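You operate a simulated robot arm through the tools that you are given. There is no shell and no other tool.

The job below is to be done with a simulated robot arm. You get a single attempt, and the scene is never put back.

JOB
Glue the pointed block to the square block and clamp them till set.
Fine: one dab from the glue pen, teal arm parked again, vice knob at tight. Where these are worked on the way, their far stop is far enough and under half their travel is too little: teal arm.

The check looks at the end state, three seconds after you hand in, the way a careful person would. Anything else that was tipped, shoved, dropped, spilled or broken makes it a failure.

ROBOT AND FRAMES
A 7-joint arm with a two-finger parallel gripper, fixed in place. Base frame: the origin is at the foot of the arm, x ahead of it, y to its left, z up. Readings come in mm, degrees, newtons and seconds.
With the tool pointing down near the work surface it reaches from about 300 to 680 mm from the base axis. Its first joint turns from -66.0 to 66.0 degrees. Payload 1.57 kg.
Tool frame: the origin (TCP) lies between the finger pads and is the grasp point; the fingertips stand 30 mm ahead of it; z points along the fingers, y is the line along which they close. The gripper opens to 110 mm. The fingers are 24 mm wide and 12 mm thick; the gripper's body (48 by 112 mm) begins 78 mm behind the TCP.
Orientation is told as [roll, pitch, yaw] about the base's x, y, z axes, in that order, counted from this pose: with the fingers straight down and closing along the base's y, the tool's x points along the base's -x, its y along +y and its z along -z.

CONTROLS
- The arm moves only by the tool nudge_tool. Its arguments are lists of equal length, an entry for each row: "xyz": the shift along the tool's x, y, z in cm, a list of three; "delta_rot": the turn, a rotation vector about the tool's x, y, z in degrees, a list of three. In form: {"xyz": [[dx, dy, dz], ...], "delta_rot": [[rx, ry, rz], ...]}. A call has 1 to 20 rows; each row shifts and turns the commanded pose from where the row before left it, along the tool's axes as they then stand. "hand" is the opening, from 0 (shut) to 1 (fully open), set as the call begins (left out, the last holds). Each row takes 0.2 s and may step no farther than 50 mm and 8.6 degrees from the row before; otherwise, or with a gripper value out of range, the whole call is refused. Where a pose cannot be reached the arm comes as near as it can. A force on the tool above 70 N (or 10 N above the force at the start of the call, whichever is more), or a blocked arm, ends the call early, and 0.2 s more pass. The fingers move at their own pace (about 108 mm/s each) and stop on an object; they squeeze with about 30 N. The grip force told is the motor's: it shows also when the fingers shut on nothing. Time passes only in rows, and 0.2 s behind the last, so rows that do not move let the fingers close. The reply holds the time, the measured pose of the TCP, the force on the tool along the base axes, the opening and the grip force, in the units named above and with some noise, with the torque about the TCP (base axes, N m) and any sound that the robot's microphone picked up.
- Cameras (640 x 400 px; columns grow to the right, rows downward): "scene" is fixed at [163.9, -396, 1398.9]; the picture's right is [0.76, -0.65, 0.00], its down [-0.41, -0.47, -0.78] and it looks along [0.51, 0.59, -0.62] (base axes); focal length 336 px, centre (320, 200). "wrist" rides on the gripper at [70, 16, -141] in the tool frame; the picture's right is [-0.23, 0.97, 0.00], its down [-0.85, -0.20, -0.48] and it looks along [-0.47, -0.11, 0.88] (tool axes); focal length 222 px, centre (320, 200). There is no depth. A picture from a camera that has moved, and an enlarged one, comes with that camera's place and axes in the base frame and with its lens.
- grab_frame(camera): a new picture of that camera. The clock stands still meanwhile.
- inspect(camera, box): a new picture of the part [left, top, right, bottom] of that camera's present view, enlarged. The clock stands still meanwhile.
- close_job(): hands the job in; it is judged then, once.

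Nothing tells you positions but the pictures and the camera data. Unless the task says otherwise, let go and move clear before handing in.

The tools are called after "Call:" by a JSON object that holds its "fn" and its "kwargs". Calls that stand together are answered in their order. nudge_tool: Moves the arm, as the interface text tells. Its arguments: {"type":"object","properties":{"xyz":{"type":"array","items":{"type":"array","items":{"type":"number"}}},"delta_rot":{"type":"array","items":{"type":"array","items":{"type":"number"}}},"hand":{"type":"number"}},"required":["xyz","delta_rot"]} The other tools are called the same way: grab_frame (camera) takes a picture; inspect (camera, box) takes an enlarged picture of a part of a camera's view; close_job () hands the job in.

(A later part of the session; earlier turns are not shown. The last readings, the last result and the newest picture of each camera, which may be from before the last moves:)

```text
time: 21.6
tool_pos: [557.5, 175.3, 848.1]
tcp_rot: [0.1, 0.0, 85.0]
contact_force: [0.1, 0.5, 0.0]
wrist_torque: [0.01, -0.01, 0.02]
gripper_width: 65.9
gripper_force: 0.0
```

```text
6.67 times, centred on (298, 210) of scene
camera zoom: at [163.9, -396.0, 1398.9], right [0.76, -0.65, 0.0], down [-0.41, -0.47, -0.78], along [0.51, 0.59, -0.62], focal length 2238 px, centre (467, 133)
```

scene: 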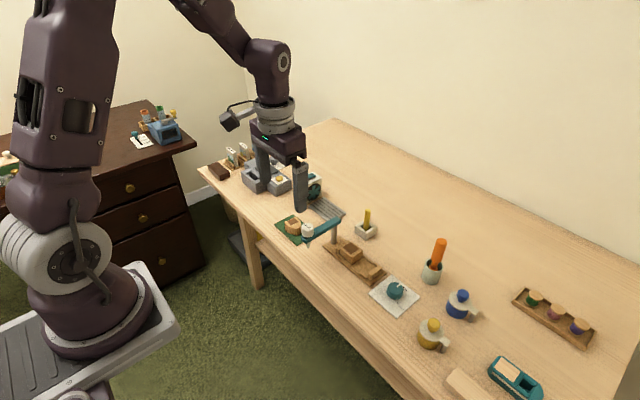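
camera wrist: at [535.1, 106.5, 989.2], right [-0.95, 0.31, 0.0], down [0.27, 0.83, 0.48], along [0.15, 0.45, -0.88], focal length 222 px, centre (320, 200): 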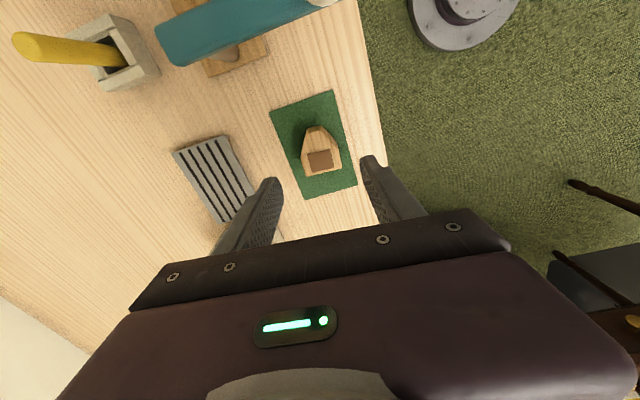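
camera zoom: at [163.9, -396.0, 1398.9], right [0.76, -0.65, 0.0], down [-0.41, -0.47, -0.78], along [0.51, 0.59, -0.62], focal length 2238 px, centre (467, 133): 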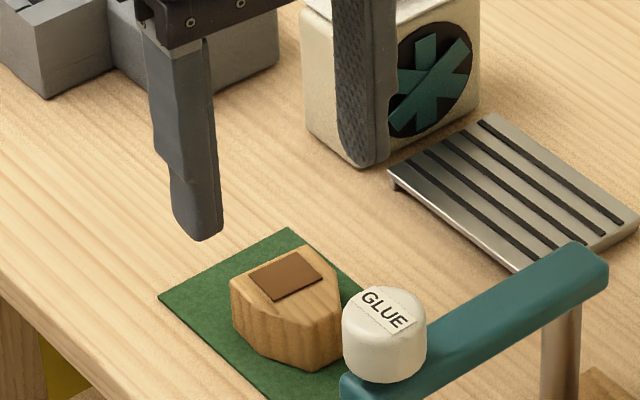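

I'll check the block's place relative to the tool in this closer view.

Call:
{"fn": "inspect", "kwargs": {"camera": "wrist", "box": [280, 120, 360, 170]}}

Call:
{"fn": "inspect", "kwargs": {"camera": "wrist", "box": [240, 120, 400, 220]}}

```text
8.00 times, centred on (320, 145) of wrist
camera zoom: at [535.1, 106.5, 989.2], right [-0.95, 0.31, 0.0], down [0.27, 0.83, 0.48], along [0.15, 0.45, -0.88], focal length 1777 px, centre (320, 640)
```

zoom: 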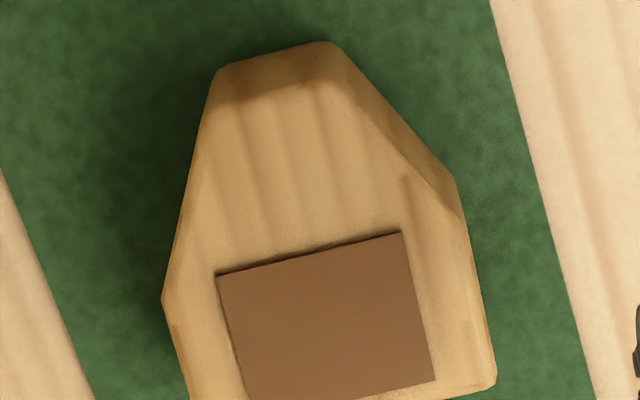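

```text
4.00 times, centred on (320, 170) of wrist
camera zoom: at [535.1, 106.5, 989.2], right [-0.95, 0.31, 0.0], down [0.27, 0.83, 0.48], along [0.15, 0.45, -0.88], focal length 888 px, centre (320, 320)
```

zoom: 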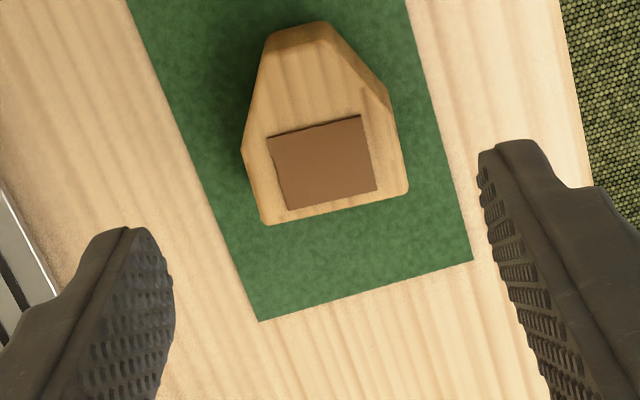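

The block's patch is centred on the tool and squarely aligned. I'll go down so the fingertips reach about 11 mm above the mat, then grip.

Call:
{"fn": "nudge_tool", "kwargs": {"xyz": [[0, 0, 2.5], [0, 0, 2.0], [0, 0, 1.55]], "delta_rot": [[0, 0, 0], [0, 0, 0], [0, 0, 0]]}}

Call:
{"fn": "inspect", "kwargs": {"camera": "scene", "box": [250, 180, 346, 240]}}

```text
time: 22.4
tool_pos: [558.9, 173.2, 788.6]
tcp_rot: [0.0, -0.1, 85.0]
contact_force: [1.0, 0.3, 0.1]
wrist_torque: [0.0, 0.01, 0.01]
gripper_width: 66.0
gripper_force: 0.0
```

```text
6.67 times, centred on (298, 210) of scene
camera zoom: at [163.9, -396.0, 1398.9], right [0.76, -0.65, 0.0], down [-0.41, -0.47, -0.78], along [0.51, 0.59, -0.62], focal length 2238 px, centre (467, 133)
```

zoom: 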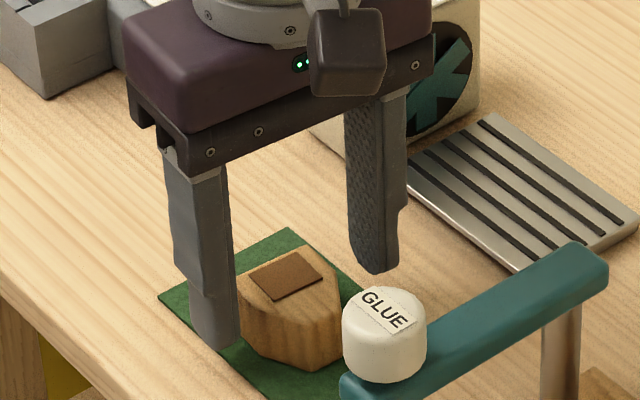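

The fingers flank the block. I'll close them on it.

Call:
{"fn": "nudge_tool", "kwargs": {"xyz": [[0, 0, 0], [0, 0, 0], [0, 0, 0]], "delta_rot": [[0, 0, 0], [0, 0, 0], [0, 0, 0]], "hand": 0.25}}

Call:
{"fn": "inspect", "kwargs": {"camera": "scene", "box": [250, 180, 346, 240]}}

```text
time: 23.2
tool_pos: [558.5, 173.6, 789.0]
tcp_rot: [0.0, -0.1, 85.0]
contact_force: [0.8, 0.5, -0.3]
wrist_torque: [0.01, 0.01, -0.01]
gripper_width: 38.8
gripper_force: 30.1
```

```text
6.67 times, centred on (298, 210) of scene
camera zoom: at [163.9, -396.0, 1398.9], right [0.76, -0.65, 0.0], down [-0.41, -0.47, -0.78], along [0.51, 0.59, -0.62], focal length 2238 px, centre (467, 133)
```

zoom: 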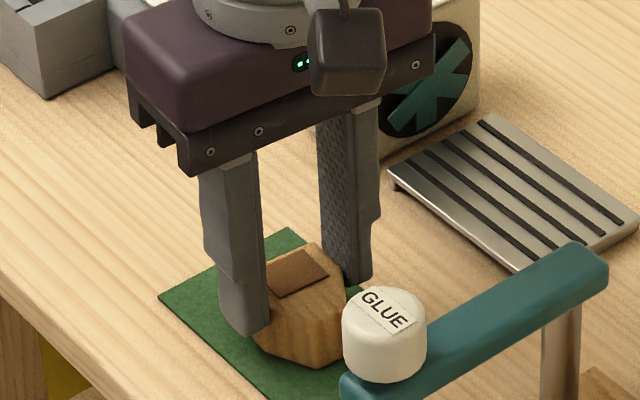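

The block is held at 38.8 mm width. I'll lift it straight up.

Call:
{"fn": "nudge_tool", "kwargs": {"xyz": [[0, 0, -2], [0, 0, -4], [0, 0, -4], [0, 0, -4.5]], "delta_rot": [[0, 0, 0], [0, 0, 0], [0, 0, 0], [0, 0, 0]]}}

Call:
{"fn": "inspect", "kwargs": {"camera": "wrist", "box": [240, 100, 400, 200]}}

Call:
{"fn": "inspect", "kwargs": {"camera": "scene", "box": [250, 160, 378, 240]}}

```text
time: 24.2
tool_pos: [559.5, 174.1, 933.6]
tcp_rot: [-0.1, 0.0, 84.9]
contact_force: [-0.1, 0.3, 0.2]
wrist_torque: [-0.01, -0.01, -0.01]
gripper_width: 38.8
gripper_force: 30.1
```

```text
4.00 times, centred on (320, 150) of wrist
camera zoom: at [537.9, 104.1, 1075.5], right [-0.95, 0.31, 0.0], down [0.27, 0.83, 0.48], along [0.15, 0.45, -0.88], focal length 888 px, centre (320, 400)
```

zoom: 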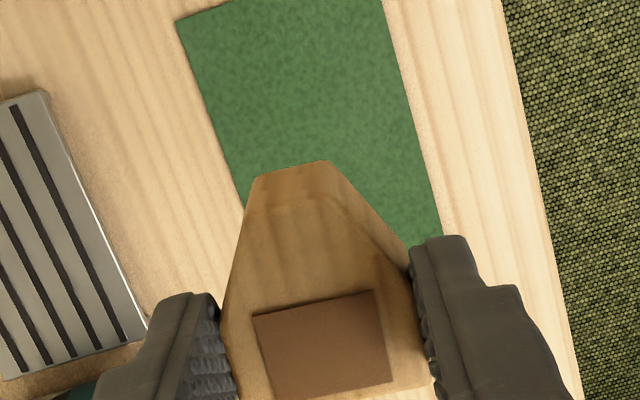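

```text
5.00 times, centred on (314, 200) of scene
camera zoom: at [163.9, -396.0, 1398.9], right [0.76, -0.65, 0.0], down [-0.41, -0.47, -0.78], along [0.51, 0.59, -0.62], focal length 1678 px, centre (350, 200)
```

zoom: 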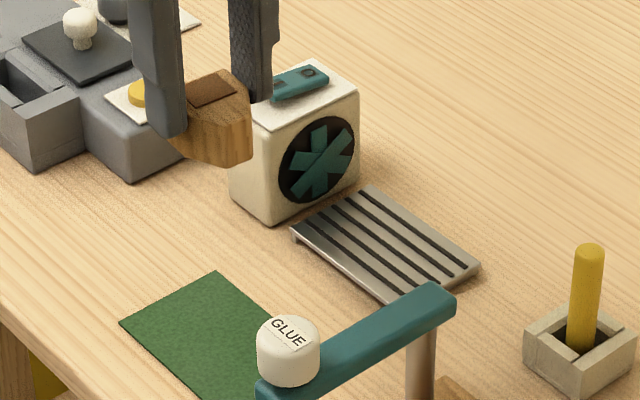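

The block is held level. I'll turn it square and carry it high over the teal arm to above the vice gap.

Call:
{"fn": "nudge_tool", "kwargs": {"xyz": [[0, 0, 0], [3.6, -0.76, 0], [3.65, -0.76, 0], [3.65, -0.76, 0], [3.65, -0.76, 0], [3.65, -0.76, 0], [3.65, -0.75, 0], [0, 0, 0]], "delta_rot": [[0, 0, -5], [0, 0, 0], [0, 0, 0], [0, 0, 0], [0, 0, 0], [0, 0, 0], [0, 0, 0], [0, 0, 0]]}}

Call:
{"fn": "grab_frame", "kwargs": {"camera": "wrist"}}

Call:
{"fn": "inspect", "kwargs": {"camera": "scene", "box": [310, 170, 438, 250]}}

Call:
{"fn": "inspect", "kwargs": {"camera": "scene", "box": [310, 210, 438, 290]}}

Call:
{"fn": "inspect", "kwargs": {"camera": "wrist", "box": [240, 100, 400, 200]}}

```text
time: 26.0
tool_pos: [605.7, -41.4, 935.1]
tcp_rot: [0.1, 0.0, 90.0]
contact_force: [-0.4, 0.1, 0.4]
wrist_torque: [-0.04, -0.01, 0.03]
gripper_width: 38.5
gripper_force: 29.6
```

```text
taken
camera wrist: at [589.6, -112.1, 1075.9], right [-0.97, 0.23, 0.0], down [0.2, 0.86, 0.48], along [0.11, 0.47, -0.88], focal length 222 px, centre (320, 200)
```

wrist: 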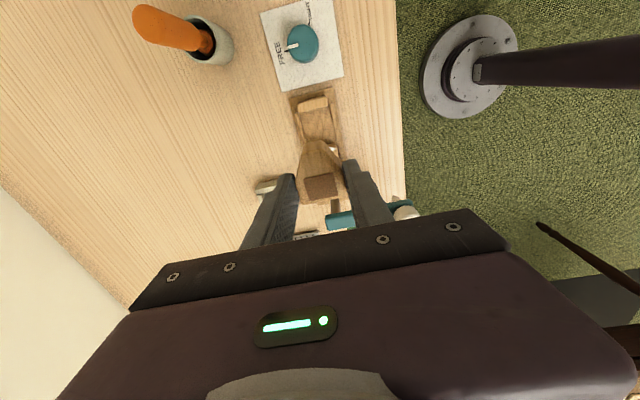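

```text
5.00 times, centred on (374, 210) of scene
camera zoom: at [163.9, -396.0, 1398.9], right [0.76, -0.65, 0.0], down [-0.41, -0.47, -0.78], along [0.51, 0.59, -0.62], focal length 1678 px, centre (50, 150)
```

zoom: 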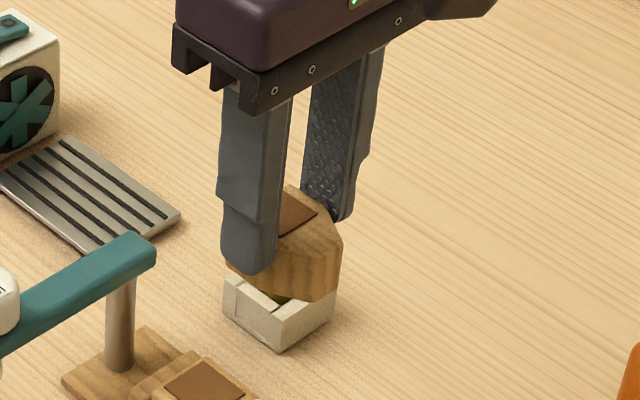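

```text
5.00 times, centred on (374, 250) of scene
camera zoom: at [163.9, -396.0, 1398.9], right [0.76, -0.65, 0.0], down [-0.41, -0.47, -0.78], along [0.51, 0.59, -0.62], focal length 1678 px, centre (50, -50)
```

zoom: 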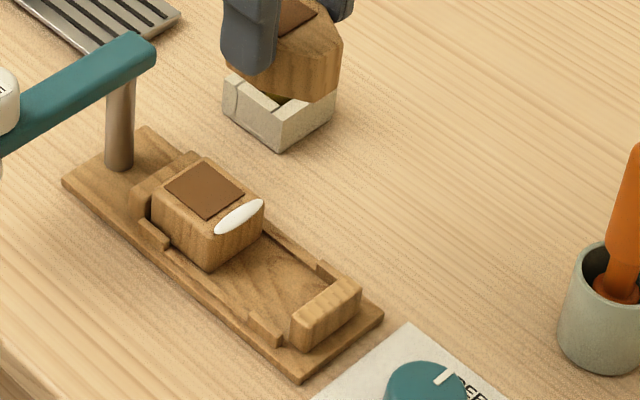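

```text
4.00 times, centred on (320, 150) of wrist
camera zoom: at [589.6, -112.1, 1075.9], right [-0.97, 0.23, 0.0], down [0.2, 0.86, 0.48], along [0.11, 0.47, -0.88], focal length 888 px, centre (320, 400)
```

zoom: 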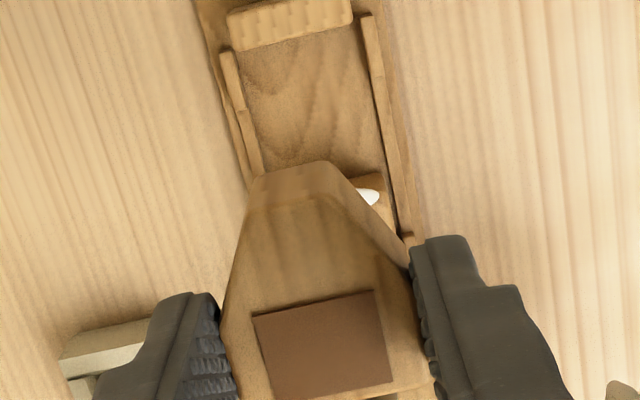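

The held block lines up with the vice gap, about 3 mm from the square block's face and about 8 mm from the jaw. I'll lower it most of the way and check.

Call:
{"fn": "nudge_tool", "kwargs": {"xyz": [[0, 0, 4], [0, 0, 4], [0, 0, 3], [0, 0, 1], [0, 0, 0]], "delta_rot": [[0, 0, 0], [0, 0, 0], [0, 0, 0], [0, 0, 0], [0, 0, 0]]}}

Call:
{"fn": "inspect", "kwargs": {"camera": "scene", "box": [314, 215, 410, 275]}}

Call:
{"fn": "inspect", "kwargs": {"camera": "wrist", "box": [240, 100, 400, 200]}}

```text
time: 27.2
tool_pos: [604.8, -44.1, 813.7]
tcp_rot: [-0.1, 0.2, 90.0]
contact_force: [0.0, -3.7, 25.4]
wrist_torque: [0.34, 0.05, 0.05]
gripper_width: 38.6
gripper_force: 30.2
```

```text
6.67 times, centred on (362, 245) of scene
camera zoom: at [163.4, -396.1, 1399.0], right [0.76, -0.65, 0.0], down [-0.41, -0.47, -0.78], along [0.51, 0.59, -0.62], focal length 2238 px, centre (40, -100)
```

zoom: 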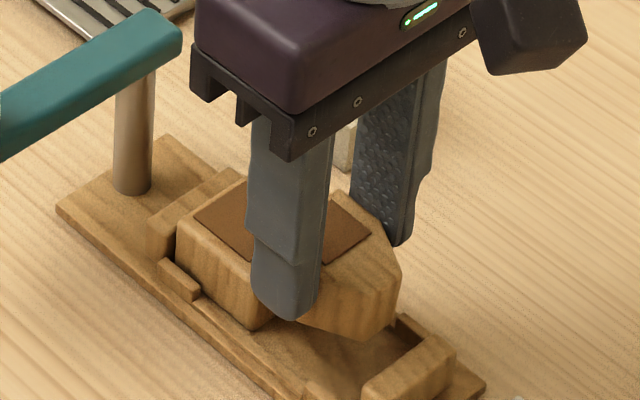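

```text
4.00 times, centred on (320, 150) of wrist
camera zoom: at [588.9, -114.4, 955.8], right [-0.97, 0.23, 0.0], down [0.2, 0.86, 0.48], along [0.11, 0.47, -0.88], focal length 888 px, centre (320, 400)
```

zoom: 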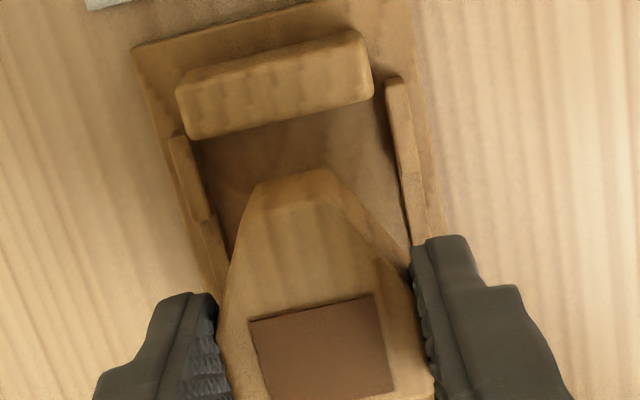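

The block touched the edge of the square block while still about 2 cm high, so I was a few mm too far toward +y. I'll lift off right away and look at both blocks.

Call:
{"fn": "nudge_tool", "kwargs": {"xyz": [[0, 0, -1.5], [0, 0, -3.5], [0, 0, -2]], "delta_rot": [[0, 0, 0], [0, 0, 0], [0, 0, 0]]}}

Call:
{"fn": "inspect", "kwargs": {"camera": "scene", "box": [314, 205, 410, 265]}}

Call:
{"fn": "inspect", "kwargs": {"camera": "wrist", "box": [240, 100, 400, 200]}}

Call:
{"fn": "inspect", "kwargs": {"camera": "scene", "box": [330, 230, 378, 260]}}

```text
time: 28.0
tool_pos: [604.3, -43.2, 884.3]
tcp_rot: [0.0, 0.0, 90.0]
contact_force: [-0.3, 1.3, -0.1]
wrist_torque: [-0.01, -0.02, -0.01]
gripper_width: 38.8
gripper_force: 29.9
```

```text
6.67 times, centred on (362, 235) of scene
camera zoom: at [163.9, -396.0, 1398.9], right [0.76, -0.65, 0.0], down [-0.41, -0.47, -0.78], along [0.51, 0.59, -0.62], focal length 2238 px, centre (40, -33)
```

zoom: 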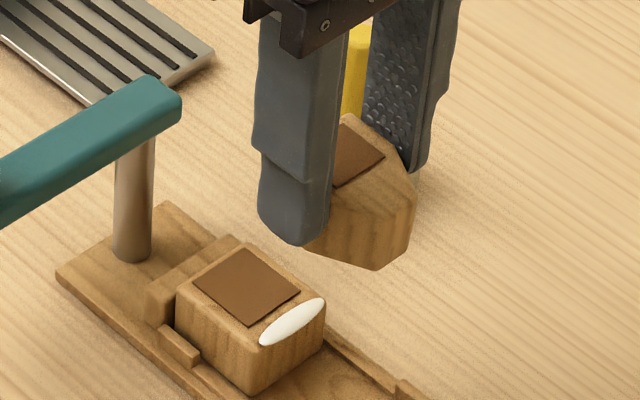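

```text
4.00 times, centred on (320, 150) of wrist
camera zoom: at [588.5, -113.2, 1026.3], right [-0.97, 0.23, 0.0], down [0.2, 0.86, 0.48], along [0.11, 0.47, -0.88], focal length 888 px, centre (320, 400)
```

zoom: 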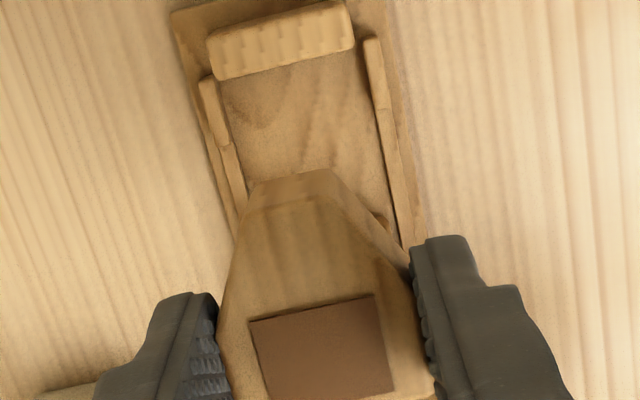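

```text
13.33 times, centred on (354, 245) of scene
camera zoom: at [163.9, -396.0, 1398.9], right [0.76, -0.65, 0.0], down [-0.41, -0.47, -0.78], along [0.51, 0.59, -0.62], focal length 4476 px, centre (-133, -400)
```

zoom: 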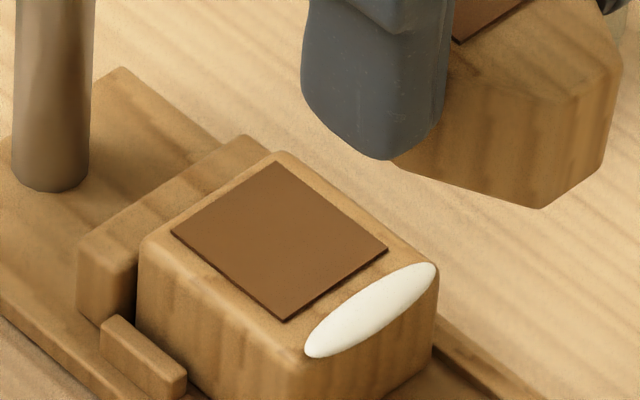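

Both blocks and the glue are fine, the overlap was just a grazing edge. I'll shift 4 mm toward -y and lower again in small steps.

Call:
{"fn": "nudge_tool", "kwargs": {"xyz": [[0.4, 0, 2], [0, 0, 3], [0, 0, 1], [0, 0, 0.5], [0, 0, 0.4]], "delta_rot": [[0, 0, 0], [0, 0, 0], [0, 0, 0], [0, 0, 0], [0, 0, 0]]}}

Call:
{"fn": "inspect", "kwargs": {"camera": "wrist", "box": [240, 100, 400, 200]}}

Call:
{"fn": "inspect", "kwargs": {"camera": "scene", "box": [314, 215, 410, 275]}}

```text
time: 29.2
tool_pos: [601.2, -47.9, 814.6]
tcp_rot: [0.0, 0.0, 90.0]
contact_force: [0.2, -0.3, -1.0]
wrist_torque: [0.0, 0.01, 0.03]
gripper_width: 38.6
gripper_force: 30.1
```

```text
4.00 times, centred on (320, 150) of wrist
camera zoom: at [586.3, -117.6, 955.7], right [-0.97, 0.23, 0.0], down [0.2, 0.86, 0.48], along [0.11, 0.47, -0.88], focal length 888 px, centre (320, 400)
```

zoom: 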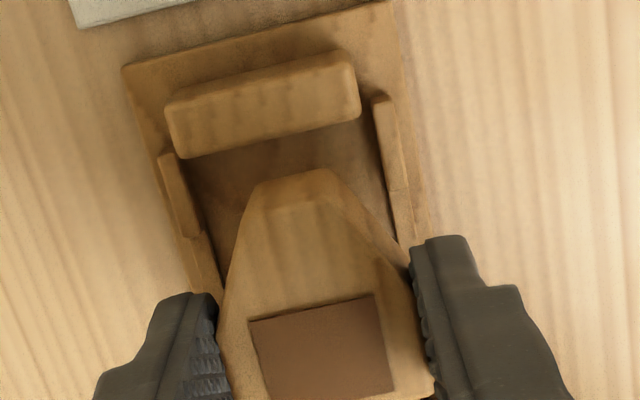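

```text
6.67 times, centred on (362, 245) of scene
camera zoom: at [163.9, -396.0, 1398.9], right [0.76, -0.65, 0.0], down [-0.41, -0.47, -0.78], along [0.51, 0.59, -0.62], focal length 2238 px, centre (40, -100)
```

zoom: 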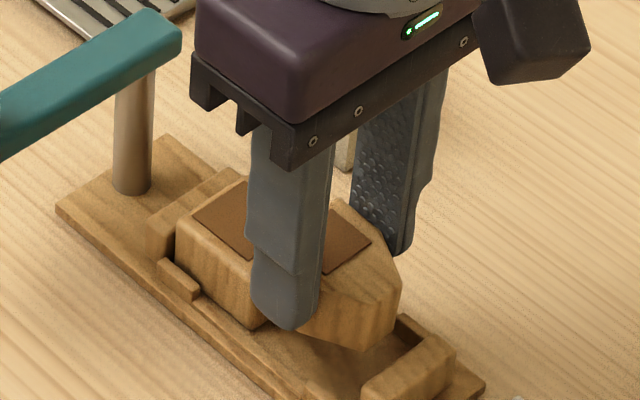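

The picture shows the tool now about 4 mm off sideways (toward -x) from the jaw's centre. I'll pause a moment and read the pose again.

Call:
{"fn": "nudge_tool", "kwargs": {"xyz": [[0, 0, 0], [0, 0, 0]], "delta_rot": [[0, 0, 0], [0, 0, 0]]}}

Call:
{"fn": "inspect", "kwargs": {"camera": "wrist", "box": [240, 100, 400, 200]}}

```text
time: 29.8
tool_pos: [602.7, -47.0, 814.4]
tcp_rot: [0.1, 0.0, 90.1]
contact_force: [0.3, -0.5, -0.2]
wrist_torque: [0.01, 0.02, 0.01]
gripper_width: 38.9
gripper_force: 30.2
```

```text
4.00 times, centred on (320, 150) of wrist
camera zoom: at [586.4, -117.6, 955.9], right [-0.97, 0.23, 0.0], down [0.2, 0.86, 0.48], along [0.11, 0.47, -0.88], focal length 888 px, centre (320, 400)
```

zoom: 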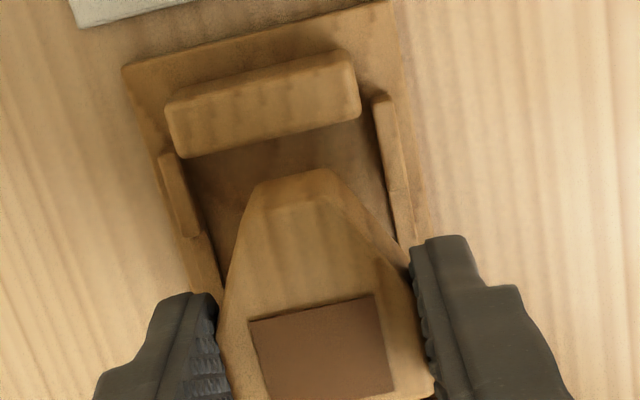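

The camera data show the tool at about (602.4, -47.6), so it drifted about 3 mm toward -x. I'll correct that sideways and keep lowering in small steps.

Call:
{"fn": "nudge_tool", "kwargs": {"xyz": [[0, -0.27, 0], [0, 0, 0]], "delta_rot": [[0, 0, 0], [0, 0, 0]]}}

Call:
{"fn": "inspect", "kwargs": {"camera": "wrist", "box": [240, 100, 400, 200]}}

```text
time: 30.4
tool_pos: [605.2, -46.7, 814.9]
tcp_rot: [0.0, 0.0, 90.0]
contact_force: [-0.1, -0.2, -0.5]
wrist_torque: [0.0, 0.0, -0.01]
gripper_width: 38.8
gripper_force: 29.9
```

```text
4.00 times, centred on (320, 150) of wrist
camera zoom: at [589.2, -117.5, 956.5], right [-0.97, 0.23, 0.0], down [0.2, 0.86, 0.48], along [0.11, 0.47, -0.88], focal length 888 px, centre (320, 400)
```

zoom: 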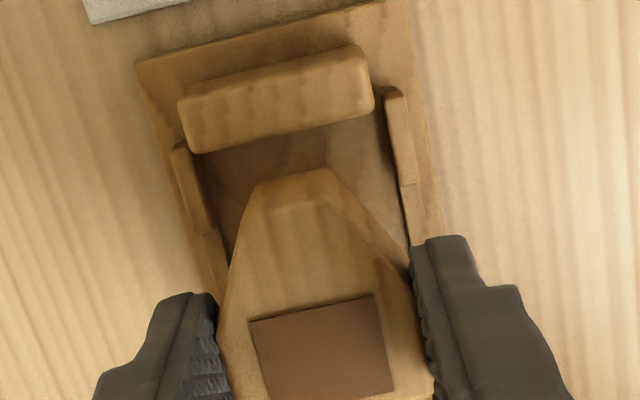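

Now centred. Lowering further.

Call:
{"fn": "nudge_tool", "kwargs": {"xyz": [[0, 0, 0.5], [0, 0, 0.5], [0, 0, 0.4]], "delta_rot": [[0, 0, 0], [0, 0, 0], [0, 0, 0]]}}

Call:
{"fn": "inspect", "kwargs": {"camera": "wrist", "box": [240, 100, 400, 200]}}

Call:
{"fn": "inspect", "kwargs": {"camera": "scene", "box": [314, 220, 410, 280]}}

```text
time: 31.2
tool_pos: [603.8, -45.8, 801.2]
tcp_rot: [0.0, 0.0, 90.0]
contact_force: [-0.1, -0.6, -0.8]
wrist_torque: [0.01, 0.0, -0.01]
gripper_width: 38.8
gripper_force: 30.1
```

```text
4.00 times, centred on (320, 150) of wrist
camera zoom: at [589.4, -117.1, 943.2], right [-0.97, 0.23, 0.0], down [0.2, 0.86, 0.48], along [0.11, 0.47, -0.88], focal length 888 px, centre (320, 400)
```

zoom: 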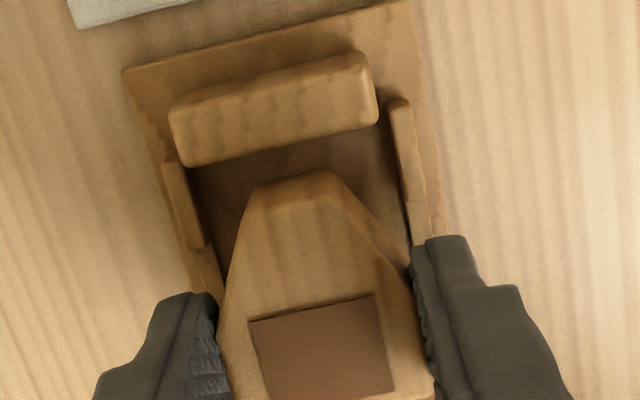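

```text
6.67 times, centred on (362, 250) of scene
camera zoom: at [163.9, -396.0, 1398.9], right [0.76, -0.65, 0.0], down [-0.41, -0.47, -0.78], along [0.51, 0.59, -0.62], focal length 2238 px, centre (40, -133)
```

zoom: 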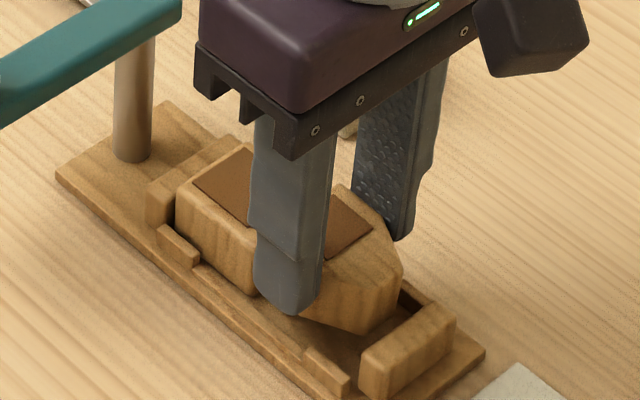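

The block is going down between the square block and the jaw freely. A few more mm to the floor of the vice.

Call:
{"fn": "nudge_tool", "kwargs": {"xyz": [[0, 0, 0.35], [0, 0, 0.25]], "delta_rot": [[0, 0, 0], [0, 0, 0]]}}

```text
time: 31.8
tool_pos: [604.6, -45.7, 795.2]
tcp_rot: [0.1, 0.0, 90.0]
contact_force: [-0.4, 0.3, -0.3]
wrist_torque: [0.0, -0.02, 0.02]
gripper_width: 39.0
gripper_force: 30.2
```

Call:
{"fn": "nudge_tool", "kwargs": {"xyz": [[0, 0, 0.15], [0, 0, 0.1]], "delta_rot": [[0, 0, 0], [0, 0, 0]]}}

Call:
{"fn": "inspect", "kwargs": {"camera": "scene", "box": [314, 220, 410, 280]}}

```text
time: 32.4
tool_pos: [606.2, -47.2, 794.0]
tcp_rot: [0.1, 0.0, 90.0]
contact_force: [0.0, -0.3, -0.4]
wrist_torque: [0.02, -0.01, -0.01]
gripper_width: 39.0
gripper_force: 30.0
```

```text
6.67 times, centred on (362, 250) of scene
camera zoom: at [163.9, -396.0, 1398.9], right [0.76, -0.65, 0.0], down [-0.41, -0.47, -0.78], along [0.51, 0.59, -0.62], focal length 2238 px, centre (40, -133)
```

zoom: 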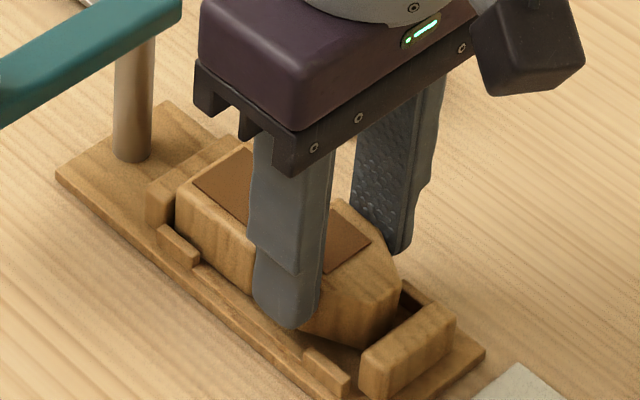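

Still no floor contact; going on by 2 mm steps.

Call:
{"fn": "nudge_tool", "kwargs": {"xyz": [[0, 0, 0.1], [0, 0, 0.1]], "delta_rot": [[0, 0, 0], [0, 0, 0]]}}

```text
time: 33.0
tool_pos: [606.3, -46.3, 790.8]
tcp_rot: [0.0, 0.0, 90.0]
contact_force: [0.5, -0.5, -0.2]
wrist_torque: [0.0, 0.0, 0.01]
gripper_width: 38.7
gripper_force: 30.1
```

Call:
{"fn": "nudge_tool", "kwargs": {"xyz": [[0, 0, 0.1], [0, 0, 0.05]], "delta_rot": [[0, 0, 0], [0, 0, 0]]}}

Call:
{"fn": "inspect", "kwargs": {"camera": "scene", "box": [334, 235, 398, 275]}}

```text
time: 33.6
tool_pos: [607.0, -47.7, 790.8]
tcp_rot: [-0.1, 0.0, 90.0]
contact_force: [-0.9, 0.3, 2.1]
wrist_torque: [-0.02, -0.03, 0.03]
gripper_width: 38.8
gripper_force: 29.8
```

```text
10.00 times, centred on (366, 255) of scene
camera zoom: at [163.9, -396.0, 1398.9], right [0.76, -0.65, 0.0], down [-0.41, -0.47, -0.78], along [0.51, 0.59, -0.62], focal length 3357 px, centre (-140, -350)
```

zoom: 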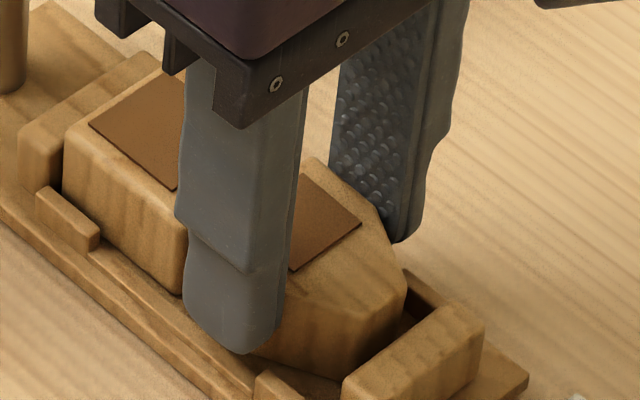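

Light floor contact. Now I'll slide the block gently toward +y until it meets the square block's glued face.

Call:
{"fn": "nudge_tool", "kwargs": {"xyz": [[-0.15, 0, -0.05], [-0.15, 0, 0]], "delta_rot": [[0, 0, 0], [0, 0, 0]]}}

```text
time: 34.2
tool_pos: [607.6, -43.2, 790.4]
tcp_rot: [0.0, -0.1, 90.0]
contact_force: [-0.6, -1.5, -1.4]
wrist_torque: [-0.06, 0.0, 0.01]
gripper_width: 38.8
gripper_force: 29.7
```

Call:
{"fn": "nudge_tool", "kwargs": {"xyz": [[-0.1, 0, 0], [-0.05, 0, 0]], "delta_rot": [[0, 0, 0], [0, 0, 0]]}}

Call:
{"fn": "inspect", "kwargs": {"camera": "scene", "box": [334, 235, 398, 275]}}

Call:
{"fn": "inspect", "kwargs": {"camera": "wrist", "box": [240, 100, 400, 200]}}

```text
time: 34.8
tool_pos: [606.2, -42.3, 789.7]
tcp_rot: [0.0, 0.1, 89.9]
contact_force: [2.0, -6.2, -0.3]
wrist_torque: [-0.23, -0.08, -0.03]
gripper_width: 38.7
gripper_force: 29.7
```

```text
10.00 times, centred on (366, 255) of scene
camera zoom: at [164.0, -396.2, 1398.9], right [0.76, -0.65, 0.0], down [-0.41, -0.47, -0.78], along [0.51, 0.59, -0.62], focal length 3357 px, centre (-140, -350)
```

zoom: 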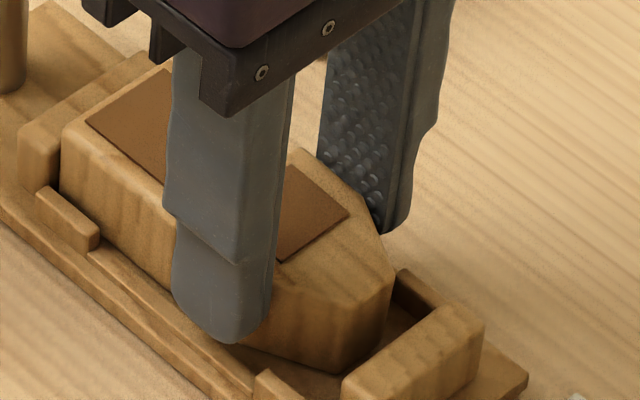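

```text
4.00 times, centred on (320, 150) of wrist
camera zoom: at [590.9, -113.5, 931.3], right [-0.97, 0.23, 0.0], down [0.2, 0.86, 0.48], along [0.11, 0.46, -0.88], focal length 888 px, centre (320, 400)
```

zoom: 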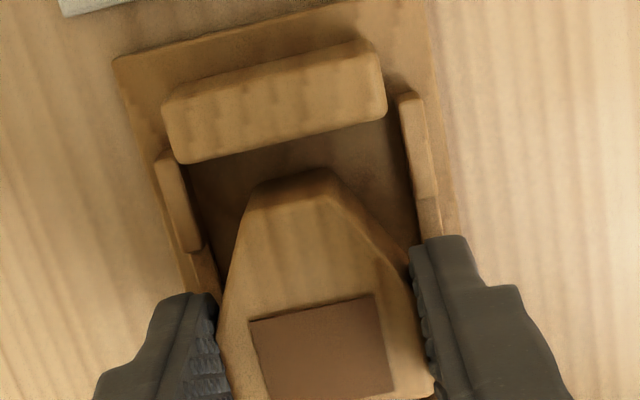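

The force of about 6 N shows the flat face is pressed against the square block. I'll open the fingers and rise straight up.

Call:
{"fn": "nudge_tool", "kwargs": {"xyz": [[0.05, 0, 0], [0, 0, 0]], "delta_rot": [[0, 0, 0], [0, 0, 0]], "hand": 0.5}}

Call:
{"fn": "nudge_tool", "kwargs": {"xyz": [[0, 0, -2], [0, 0, -4], [0, 0, -4]], "delta_rot": [[0, 0, 0], [0, 0, 0], [0, 0, 0]]}}

Call:
{"fn": "inspect", "kwargs": {"camera": "scene", "box": [324, 225, 420, 285]}}

Call:
{"fn": "grab_frame", "kwargs": {"camera": "wrist"}}

Call:
{"fn": "inspect", "kwargs": {"camera": "wrist", "box": [240, 100, 400, 200]}}

```text
time: 35.4
tool_pos: [606.3, -42.4, 790.6]
tcp_rot: [0.0, 0.0, 90.0]
contact_force: [-0.2, 0.3, 0.1]
wrist_torque: [0.01, -0.02, -0.02]
gripper_width: 55.1
gripper_force: 0.0
```

```text
time: 36.2
tool_pos: [602.9, -42.9, 892.9]
tcp_rot: [0.0, -0.1, 90.0]
contact_force: [-0.4, -0.2, 0.4]
wrist_torque: [0.04, 0.02, 0.03]
gripper_width: 55.1
gripper_force: 0.1
```

```text
6.67 times, centred on (372, 255) of scene
camera zoom: at [163.9, -396.0, 1398.9], right [0.76, -0.65, 0.0], down [-0.41, -0.47, -0.78], along [0.51, 0.59, -0.62], focal length 2238 px, centre (-27, -167)
```

zoom: 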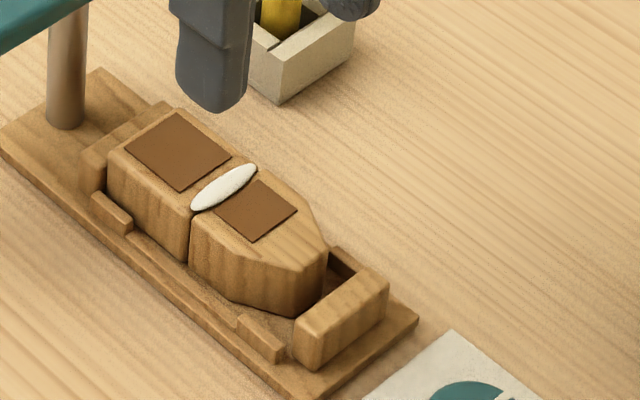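

```text
taken
camera wrist: at [587.9, -114.1, 1032.8], right [-0.97, 0.23, 0.0], down [0.2, 0.86, 0.48], along [0.11, 0.47, -0.88], focal length 222 px, centre (320, 200)
```

wrist: 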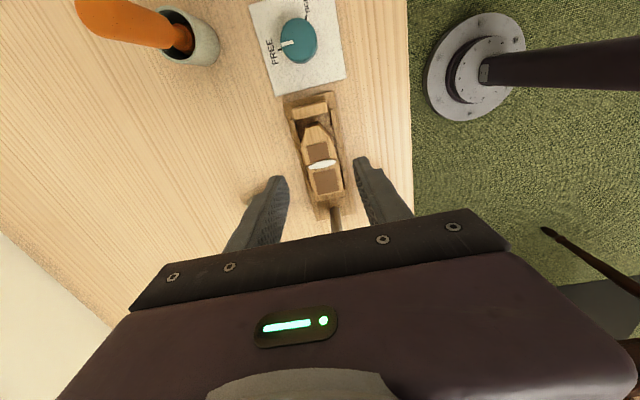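

```text
4.00 times, centred on (320, 150) of wrist
camera zoom: at [587.9, -114.1, 1032.8], right [-0.97, 0.23, 0.0], down [0.2, 0.86, 0.48], along [0.11, 0.47, -0.88], focal length 888 px, centre (320, 400)
```

zoom: 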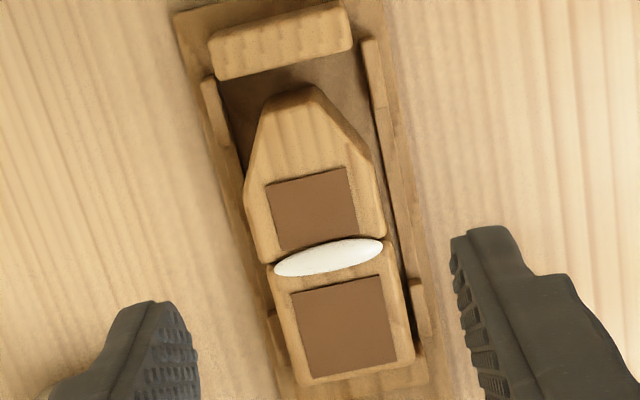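

The blocks sit flush, glue at the joint. Next comes the knob near (601, -152); I'll move back to see it well.

Call:
{"fn": "nudge_tool", "kwargs": {"xyz": [[4.5, 0, -1], [4.5, 0, 0]], "delta_rot": [[0, 0, 0], [0, 0, 0]]}}

Call:
{"fn": "grab_frame", "kwargs": {"camera": "wrist"}}

Call:
{"fn": "inspect", "kwargs": {"camera": "wrist", "box": [240, 80, 400, 180]}}

Call:
{"fn": "inspect", "kwargs": {"camera": "scene", "box": [350, 255, 446, 315]}}

```text
time: 36.8
tool_pos: [606.3, -132.3, 898.4]
tcp_rot: [0.0, 0.0, 90.1]
contact_force: [-0.3, -0.4, 0.1]
wrist_torque: [0.03, -0.02, 0.01]
gripper_width: 54.8
gripper_force: 0.0
```

```text
taken
camera wrist: at [590.1, -201.9, 1040.3], right [-0.97, 0.23, 0.0], down [0.2, 0.86, 0.48], along [0.11, 0.47, -0.88], focal length 222 px, centre (320, 200)
```

wrist: 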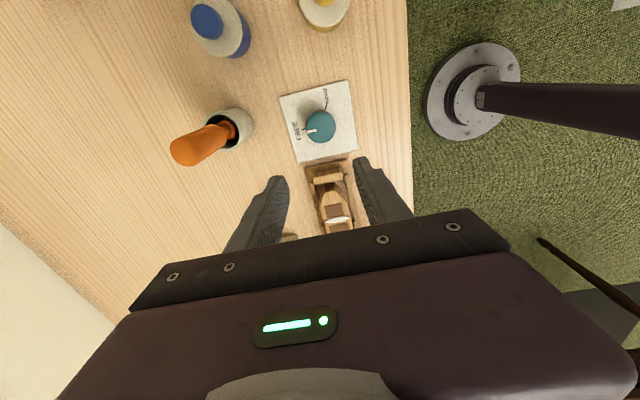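

```text
4.00 times, centred on (320, 130) of wrist
camera zoom: at [590.1, -201.9, 1040.3], right [-0.97, 0.23, 0.0], down [0.2, 0.86, 0.48], along [0.11, 0.47, -0.88], focal length 888 px, centre (320, 480)
```

zoom: 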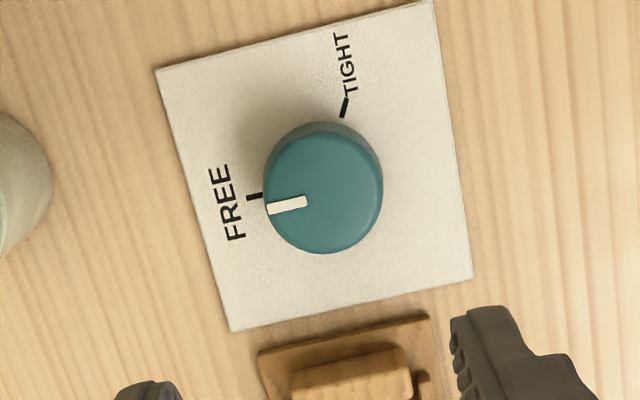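

```text
6.67 times, centred on (398, 285) of scene
camera zoom: at [164.0, -396.0, 1398.9], right [0.76, -0.65, 0.0], down [-0.41, -0.47, -0.78], along [0.51, 0.59, -0.62], focal length 2238 px, centre (-200, -367)
```

zoom: 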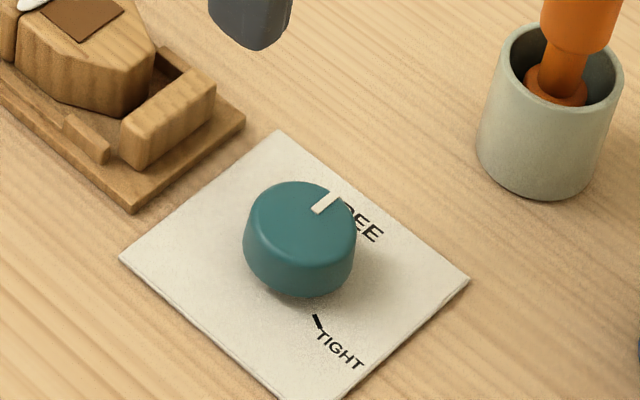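

The knob's centre is about (601, -151) with its top near z 765. The pointer is at FREE (0°) and TIGHT lies about 119° clockwise from above. I'll go above it and check the alignment on the way down.

Call:
{"fn": "nudge_tool", "kwargs": {"xyz": [[1.87, 0.49, 0], [0, 0, 3], [0, 0, 3], [0, 0, 0]], "delta_rot": [[0, 0, 0], [0, 0, 0], [0, 0, 0], [0, 0, 0]], "hand": 0.55}}

Call:
{"fn": "inspect", "kwargs": {"camera": "wrist", "box": [240, 100, 400, 200]}}

Call:
{"fn": "inspect", "kwargs": {"camera": "scene", "box": [340, 225, 468, 305]}}

```text
time: 37.8
tool_pos: [598.5, -148.3, 838.2]
tcp_rot: [0.0, 0.0, 90.0]
contact_force: [-0.3, -0.5, 0.5]
wrist_torque: [0.02, 0.0, 0.0]
gripper_width: 60.4
gripper_force: 0.0
```

```text
4.00 times, centred on (320, 150) of wrist
camera zoom: at [582.5, -219.6, 980.1], right [-0.97, 0.23, 0.0], down [0.2, 0.86, 0.48], along [0.11, 0.47, -0.88], focal length 888 px, centre (320, 400)
```

zoom: 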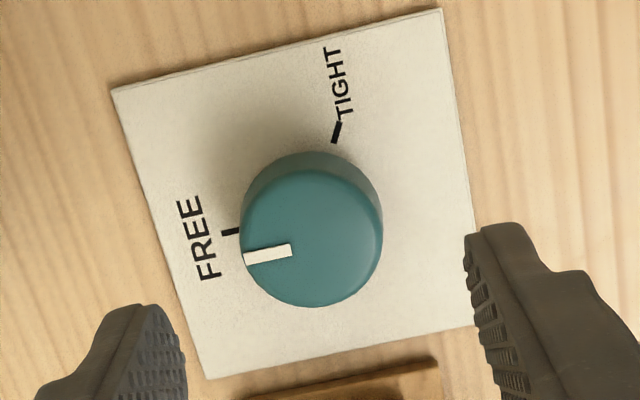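

```text
5.00 times, centred on (404, 265) of scene
camera zoom: at [163.9, -396.0, 1398.9], right [0.76, -0.65, 0.0], down [-0.41, -0.47, -0.78], along [0.51, 0.59, -0.62], focal length 1678 px, centre (-100, -125)
```

zoom: 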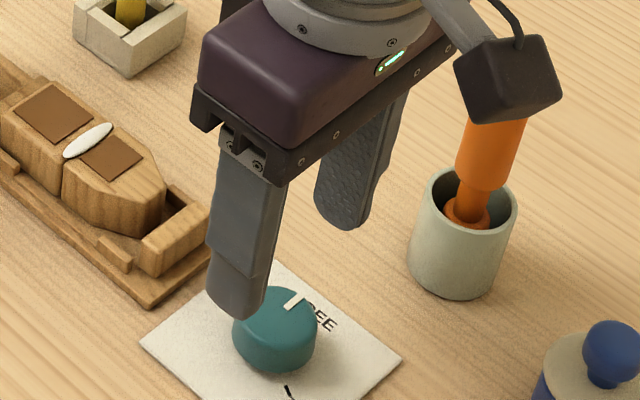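

The tool is about 2 mm off the knob's centre; I'll correct that and go down around the knob.

Call:
{"fn": "nudge_tool", "kwargs": {"xyz": [[0.14, -0.23, 0], [0, 0, 2.5], [0, 0, 1.5], [0, 0, 0.5], [0, 0, 0]], "delta_rot": [[0, 0, 0], [0, 0, 0], [0, 0, 0], [0, 0, 0], [0, 0, 0]]}}

Call:
{"fn": "inspect", "kwargs": {"camera": "wrist", "box": [240, 100, 400, 200]}}

Call:
{"fn": "inspect", "kwargs": {"camera": "scene", "box": [360, 255, 440, 305]}}

```text
time: 39.0
tool_pos: [602.5, -153.6, 794.3]
tcp_rot: [0.0, 0.0, 90.0]
contact_force: [0.1, -0.3, -0.4]
wrist_torque: [0.02, 0.03, 0.02]
gripper_width: 60.6
gripper_force: 0.0
```

```text
4.00 times, centred on (320, 150) of wrist
camera zoom: at [586.9, -223.1, 936.3], right [-0.97, 0.23, 0.0], down [0.2, 0.86, 0.48], along [0.11, 0.47, -0.88], focal length 888 px, centre (320, 400)
```

zoom: 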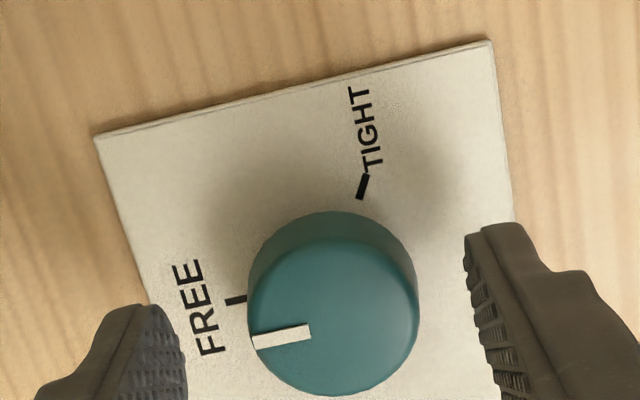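

```text
8.00 times, centred on (400, 280) of scene
camera zoom: at [163.9, -396.0, 1398.9], right [0.76, -0.65, 0.0], down [-0.41, -0.47, -0.78], along [0.51, 0.59, -0.62], focal length 2685 px, centre (-320, -440)
```

zoom: 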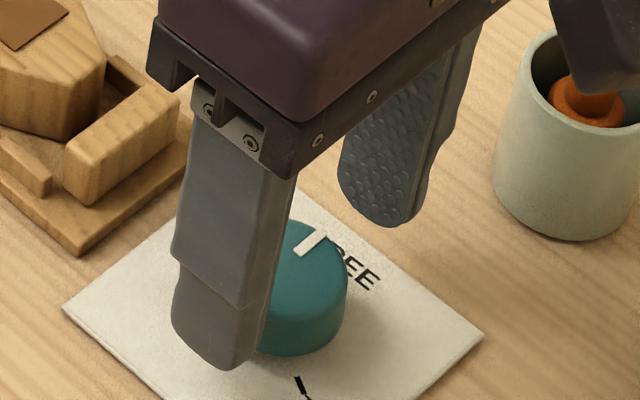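

Knob centre confirmed near (601, -151). A last small correction and 1 cm down.

Call:
{"fn": "nudge_tool", "kwargs": {"xyz": [[-0.23, 0.17, 0], [0, 0, 0.5], [0, 0, 0.5], [0, 0, 0]], "delta_rot": [[0, 0, 0], [0, 0, 0], [0, 0, 0], [0, 0, 0]]}}

Call:
{"fn": "inspect", "kwargs": {"camera": "wrist", "box": [240, 100, 400, 200]}}

```text
time: 40.0
tool_pos: [601.2, -150.6, 784.7]
tcp_rot: [0.0, 0.1, 90.0]
contact_force: [-0.1, -0.8, 0.0]
wrist_torque: [0.01, 0.02, 0.02]
gripper_width: 60.6
gripper_force: 0.0
```

```text
4.00 times, centred on (320, 150) of wrist
camera zoom: at [585.3, -221.4, 926.3], right [-0.97, 0.23, 0.0], down [0.2, 0.86, 0.48], along [0.11, 0.47, -0.88], focal length 888 px, centre (320, 400)
```

zoom: 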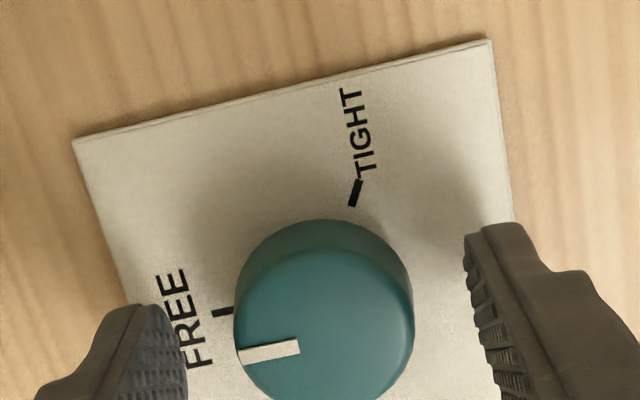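

Well centred. I'll close on the knob.

Call:
{"fn": "nudge_tool", "kwargs": {"xyz": [[0, 0, 0], [0, 0, 0]], "delta_rot": [[0, 0, 0], [0, 0, 0]], "hand": 0.2}}

```text
time: 40.6
tool_pos: [599.3, -150.4, 784.4]
tcp_rot: [0.1, 0.0, 90.0]
contact_force: [-6.7, 1.3, 3.5]
wrist_torque: [-0.07, 0.28, 0.0]
gripper_width: 36.9
gripper_force: 43.5
```

The knob is gripped at 36.9 mm. I'll turn it clockwise a first step and check that it follows.

Call:
{"fn": "nudge_tool", "kwargs": {"xyz": [[0, -0.05, 0], [0, 0, 0], [0, 0, 0], [0, 0, 0]], "delta_rot": [[0, 0, 6], [0, 0, 8], [0, 0, 8], [0, 0, 8]]}}

Call:
{"fn": "inspect", "kwargs": {"camera": "scene", "box": [340, 235, 436, 295]}}

Call:
{"fn": "inspect", "kwargs": {"camera": "wrist", "box": [240, 100, 400, 200]}}

```text
time: 41.6
tool_pos: [599.9, -150.5, 784.7]
tcp_rot: [0.3, 0.2, 60.0]
contact_force: [-28.7, 2.3, 17.1]
wrist_torque: [0.56, 0.48, 0.0]
gripper_width: 37.0
gripper_force: 43.4
```

```text
6.67 times, centred on (388, 265) of scene
camera zoom: at [163.0, -395.9, 1399.1], right [0.76, -0.65, 0.0], down [-0.41, -0.47, -0.78], along [0.51, 0.59, -0.62], focal length 2238 px, centre (-133, -233)
```

zoom: 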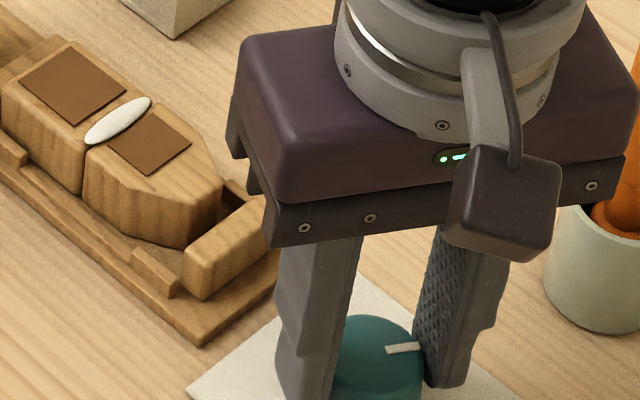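

```text
4.00 times, centred on (320, 150) of wrist
camera zoom: at [552.5, -203.6, 926.5], right [-0.73, 0.69, 0.0], down [0.6, 0.64, 0.47], along [0.32, 0.35, -0.88], focal length 888 px, centre (320, 400)
```

zoom: 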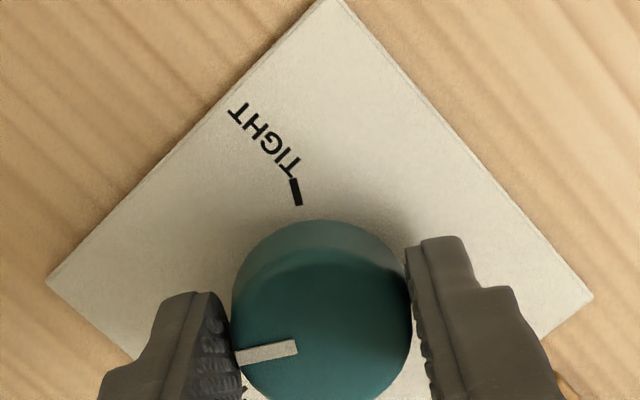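

The knob follows the turn, but a sideways force has built up. I'll ease the position a little toward -x and then go on.

Call:
{"fn": "nudge_tool", "kwargs": {"xyz": [[0.06, 0.1, -0.05], [0, 0, 0]], "delta_rot": [[0, 0, 0], [0, 0, 0]]}}

```text
time: 42.2
tool_pos: [600.0, -151.2, 784.8]
tcp_rot: [0.0, 0.1, 60.0]
contact_force: [-16.7, 2.3, 4.4]
wrist_torque: [-0.97, 1.05, 0.02]
gripper_width: 36.9
gripper_force: 43.7
```

Call:
{"fn": "nudge_tool", "kwargs": {"xyz": [[0.07, 0.12, 0], [0, 0, 0]], "delta_rot": [[0, 0, 0], [0, 0, 0]]}}

```text
time: 42.8
tool_pos: [598.6, -150.3, 785.2]
tcp_rot: [-0.2, -0.1, 60.0]
contact_force: [-3.9, -8.6, -22.4]
wrist_torque: [-0.21, -0.01, 0.02]
gripper_width: 36.9
gripper_force: 43.3
```

Sideways force is small now. I'll continue the turn in stages.

Call:
{"fn": "nudge_tool", "kwargs": {"xyz": [[0.03, -0.02, 0.08], [0, 0, 0], [0, 0, 0], [0, 0, 0]], "delta_rot": [[0, 0, 7], [0, 0, 8], [0, 0, 8], [0, 0, 8]]}}

Call:
{"fn": "inspect", "kwargs": {"camera": "wrist", "box": [240, 100, 400, 200]}}

Call:
{"fn": "inspect", "kwargs": {"camera": "scene", "box": [340, 235, 436, 295]}}

```text
time: 43.8
tool_pos: [599.9, -150.2, 785.4]
tcp_rot: [-0.1, 0.0, 28.9]
contact_force: [-3.1, -1.8, 1.9]
wrist_torque: [-0.24, 0.76, -0.01]
gripper_width: 37.1
gripper_force: 43.0
```

```text
4.00 times, centred on (320, 150) of wrist
camera zoom: at [531.1, -170.7, 926.1], right [-0.27, 0.96, 0.0], down [0.84, 0.24, 0.48], along [0.46, 0.13, -0.88], focal length 888 px, centre (320, 400)
```

zoom: 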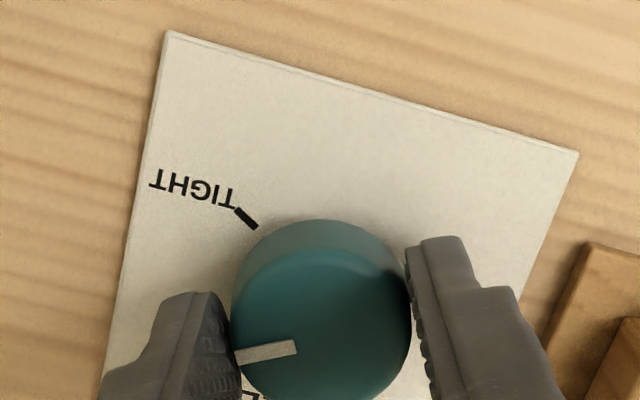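

```text
6.67 times, centred on (388, 265) of scene
camera zoom: at [163.9, -396.0, 1398.9], right [0.76, -0.65, 0.0], down [-0.41, -0.47, -0.78], along [0.51, 0.59, -0.62], focal length 2238 px, centre (-133, -233)
```

zoom: 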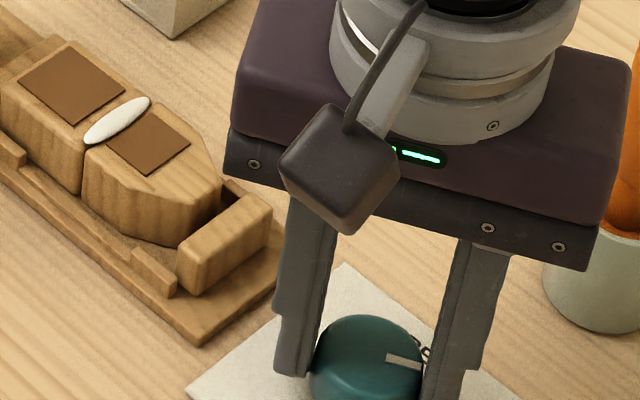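

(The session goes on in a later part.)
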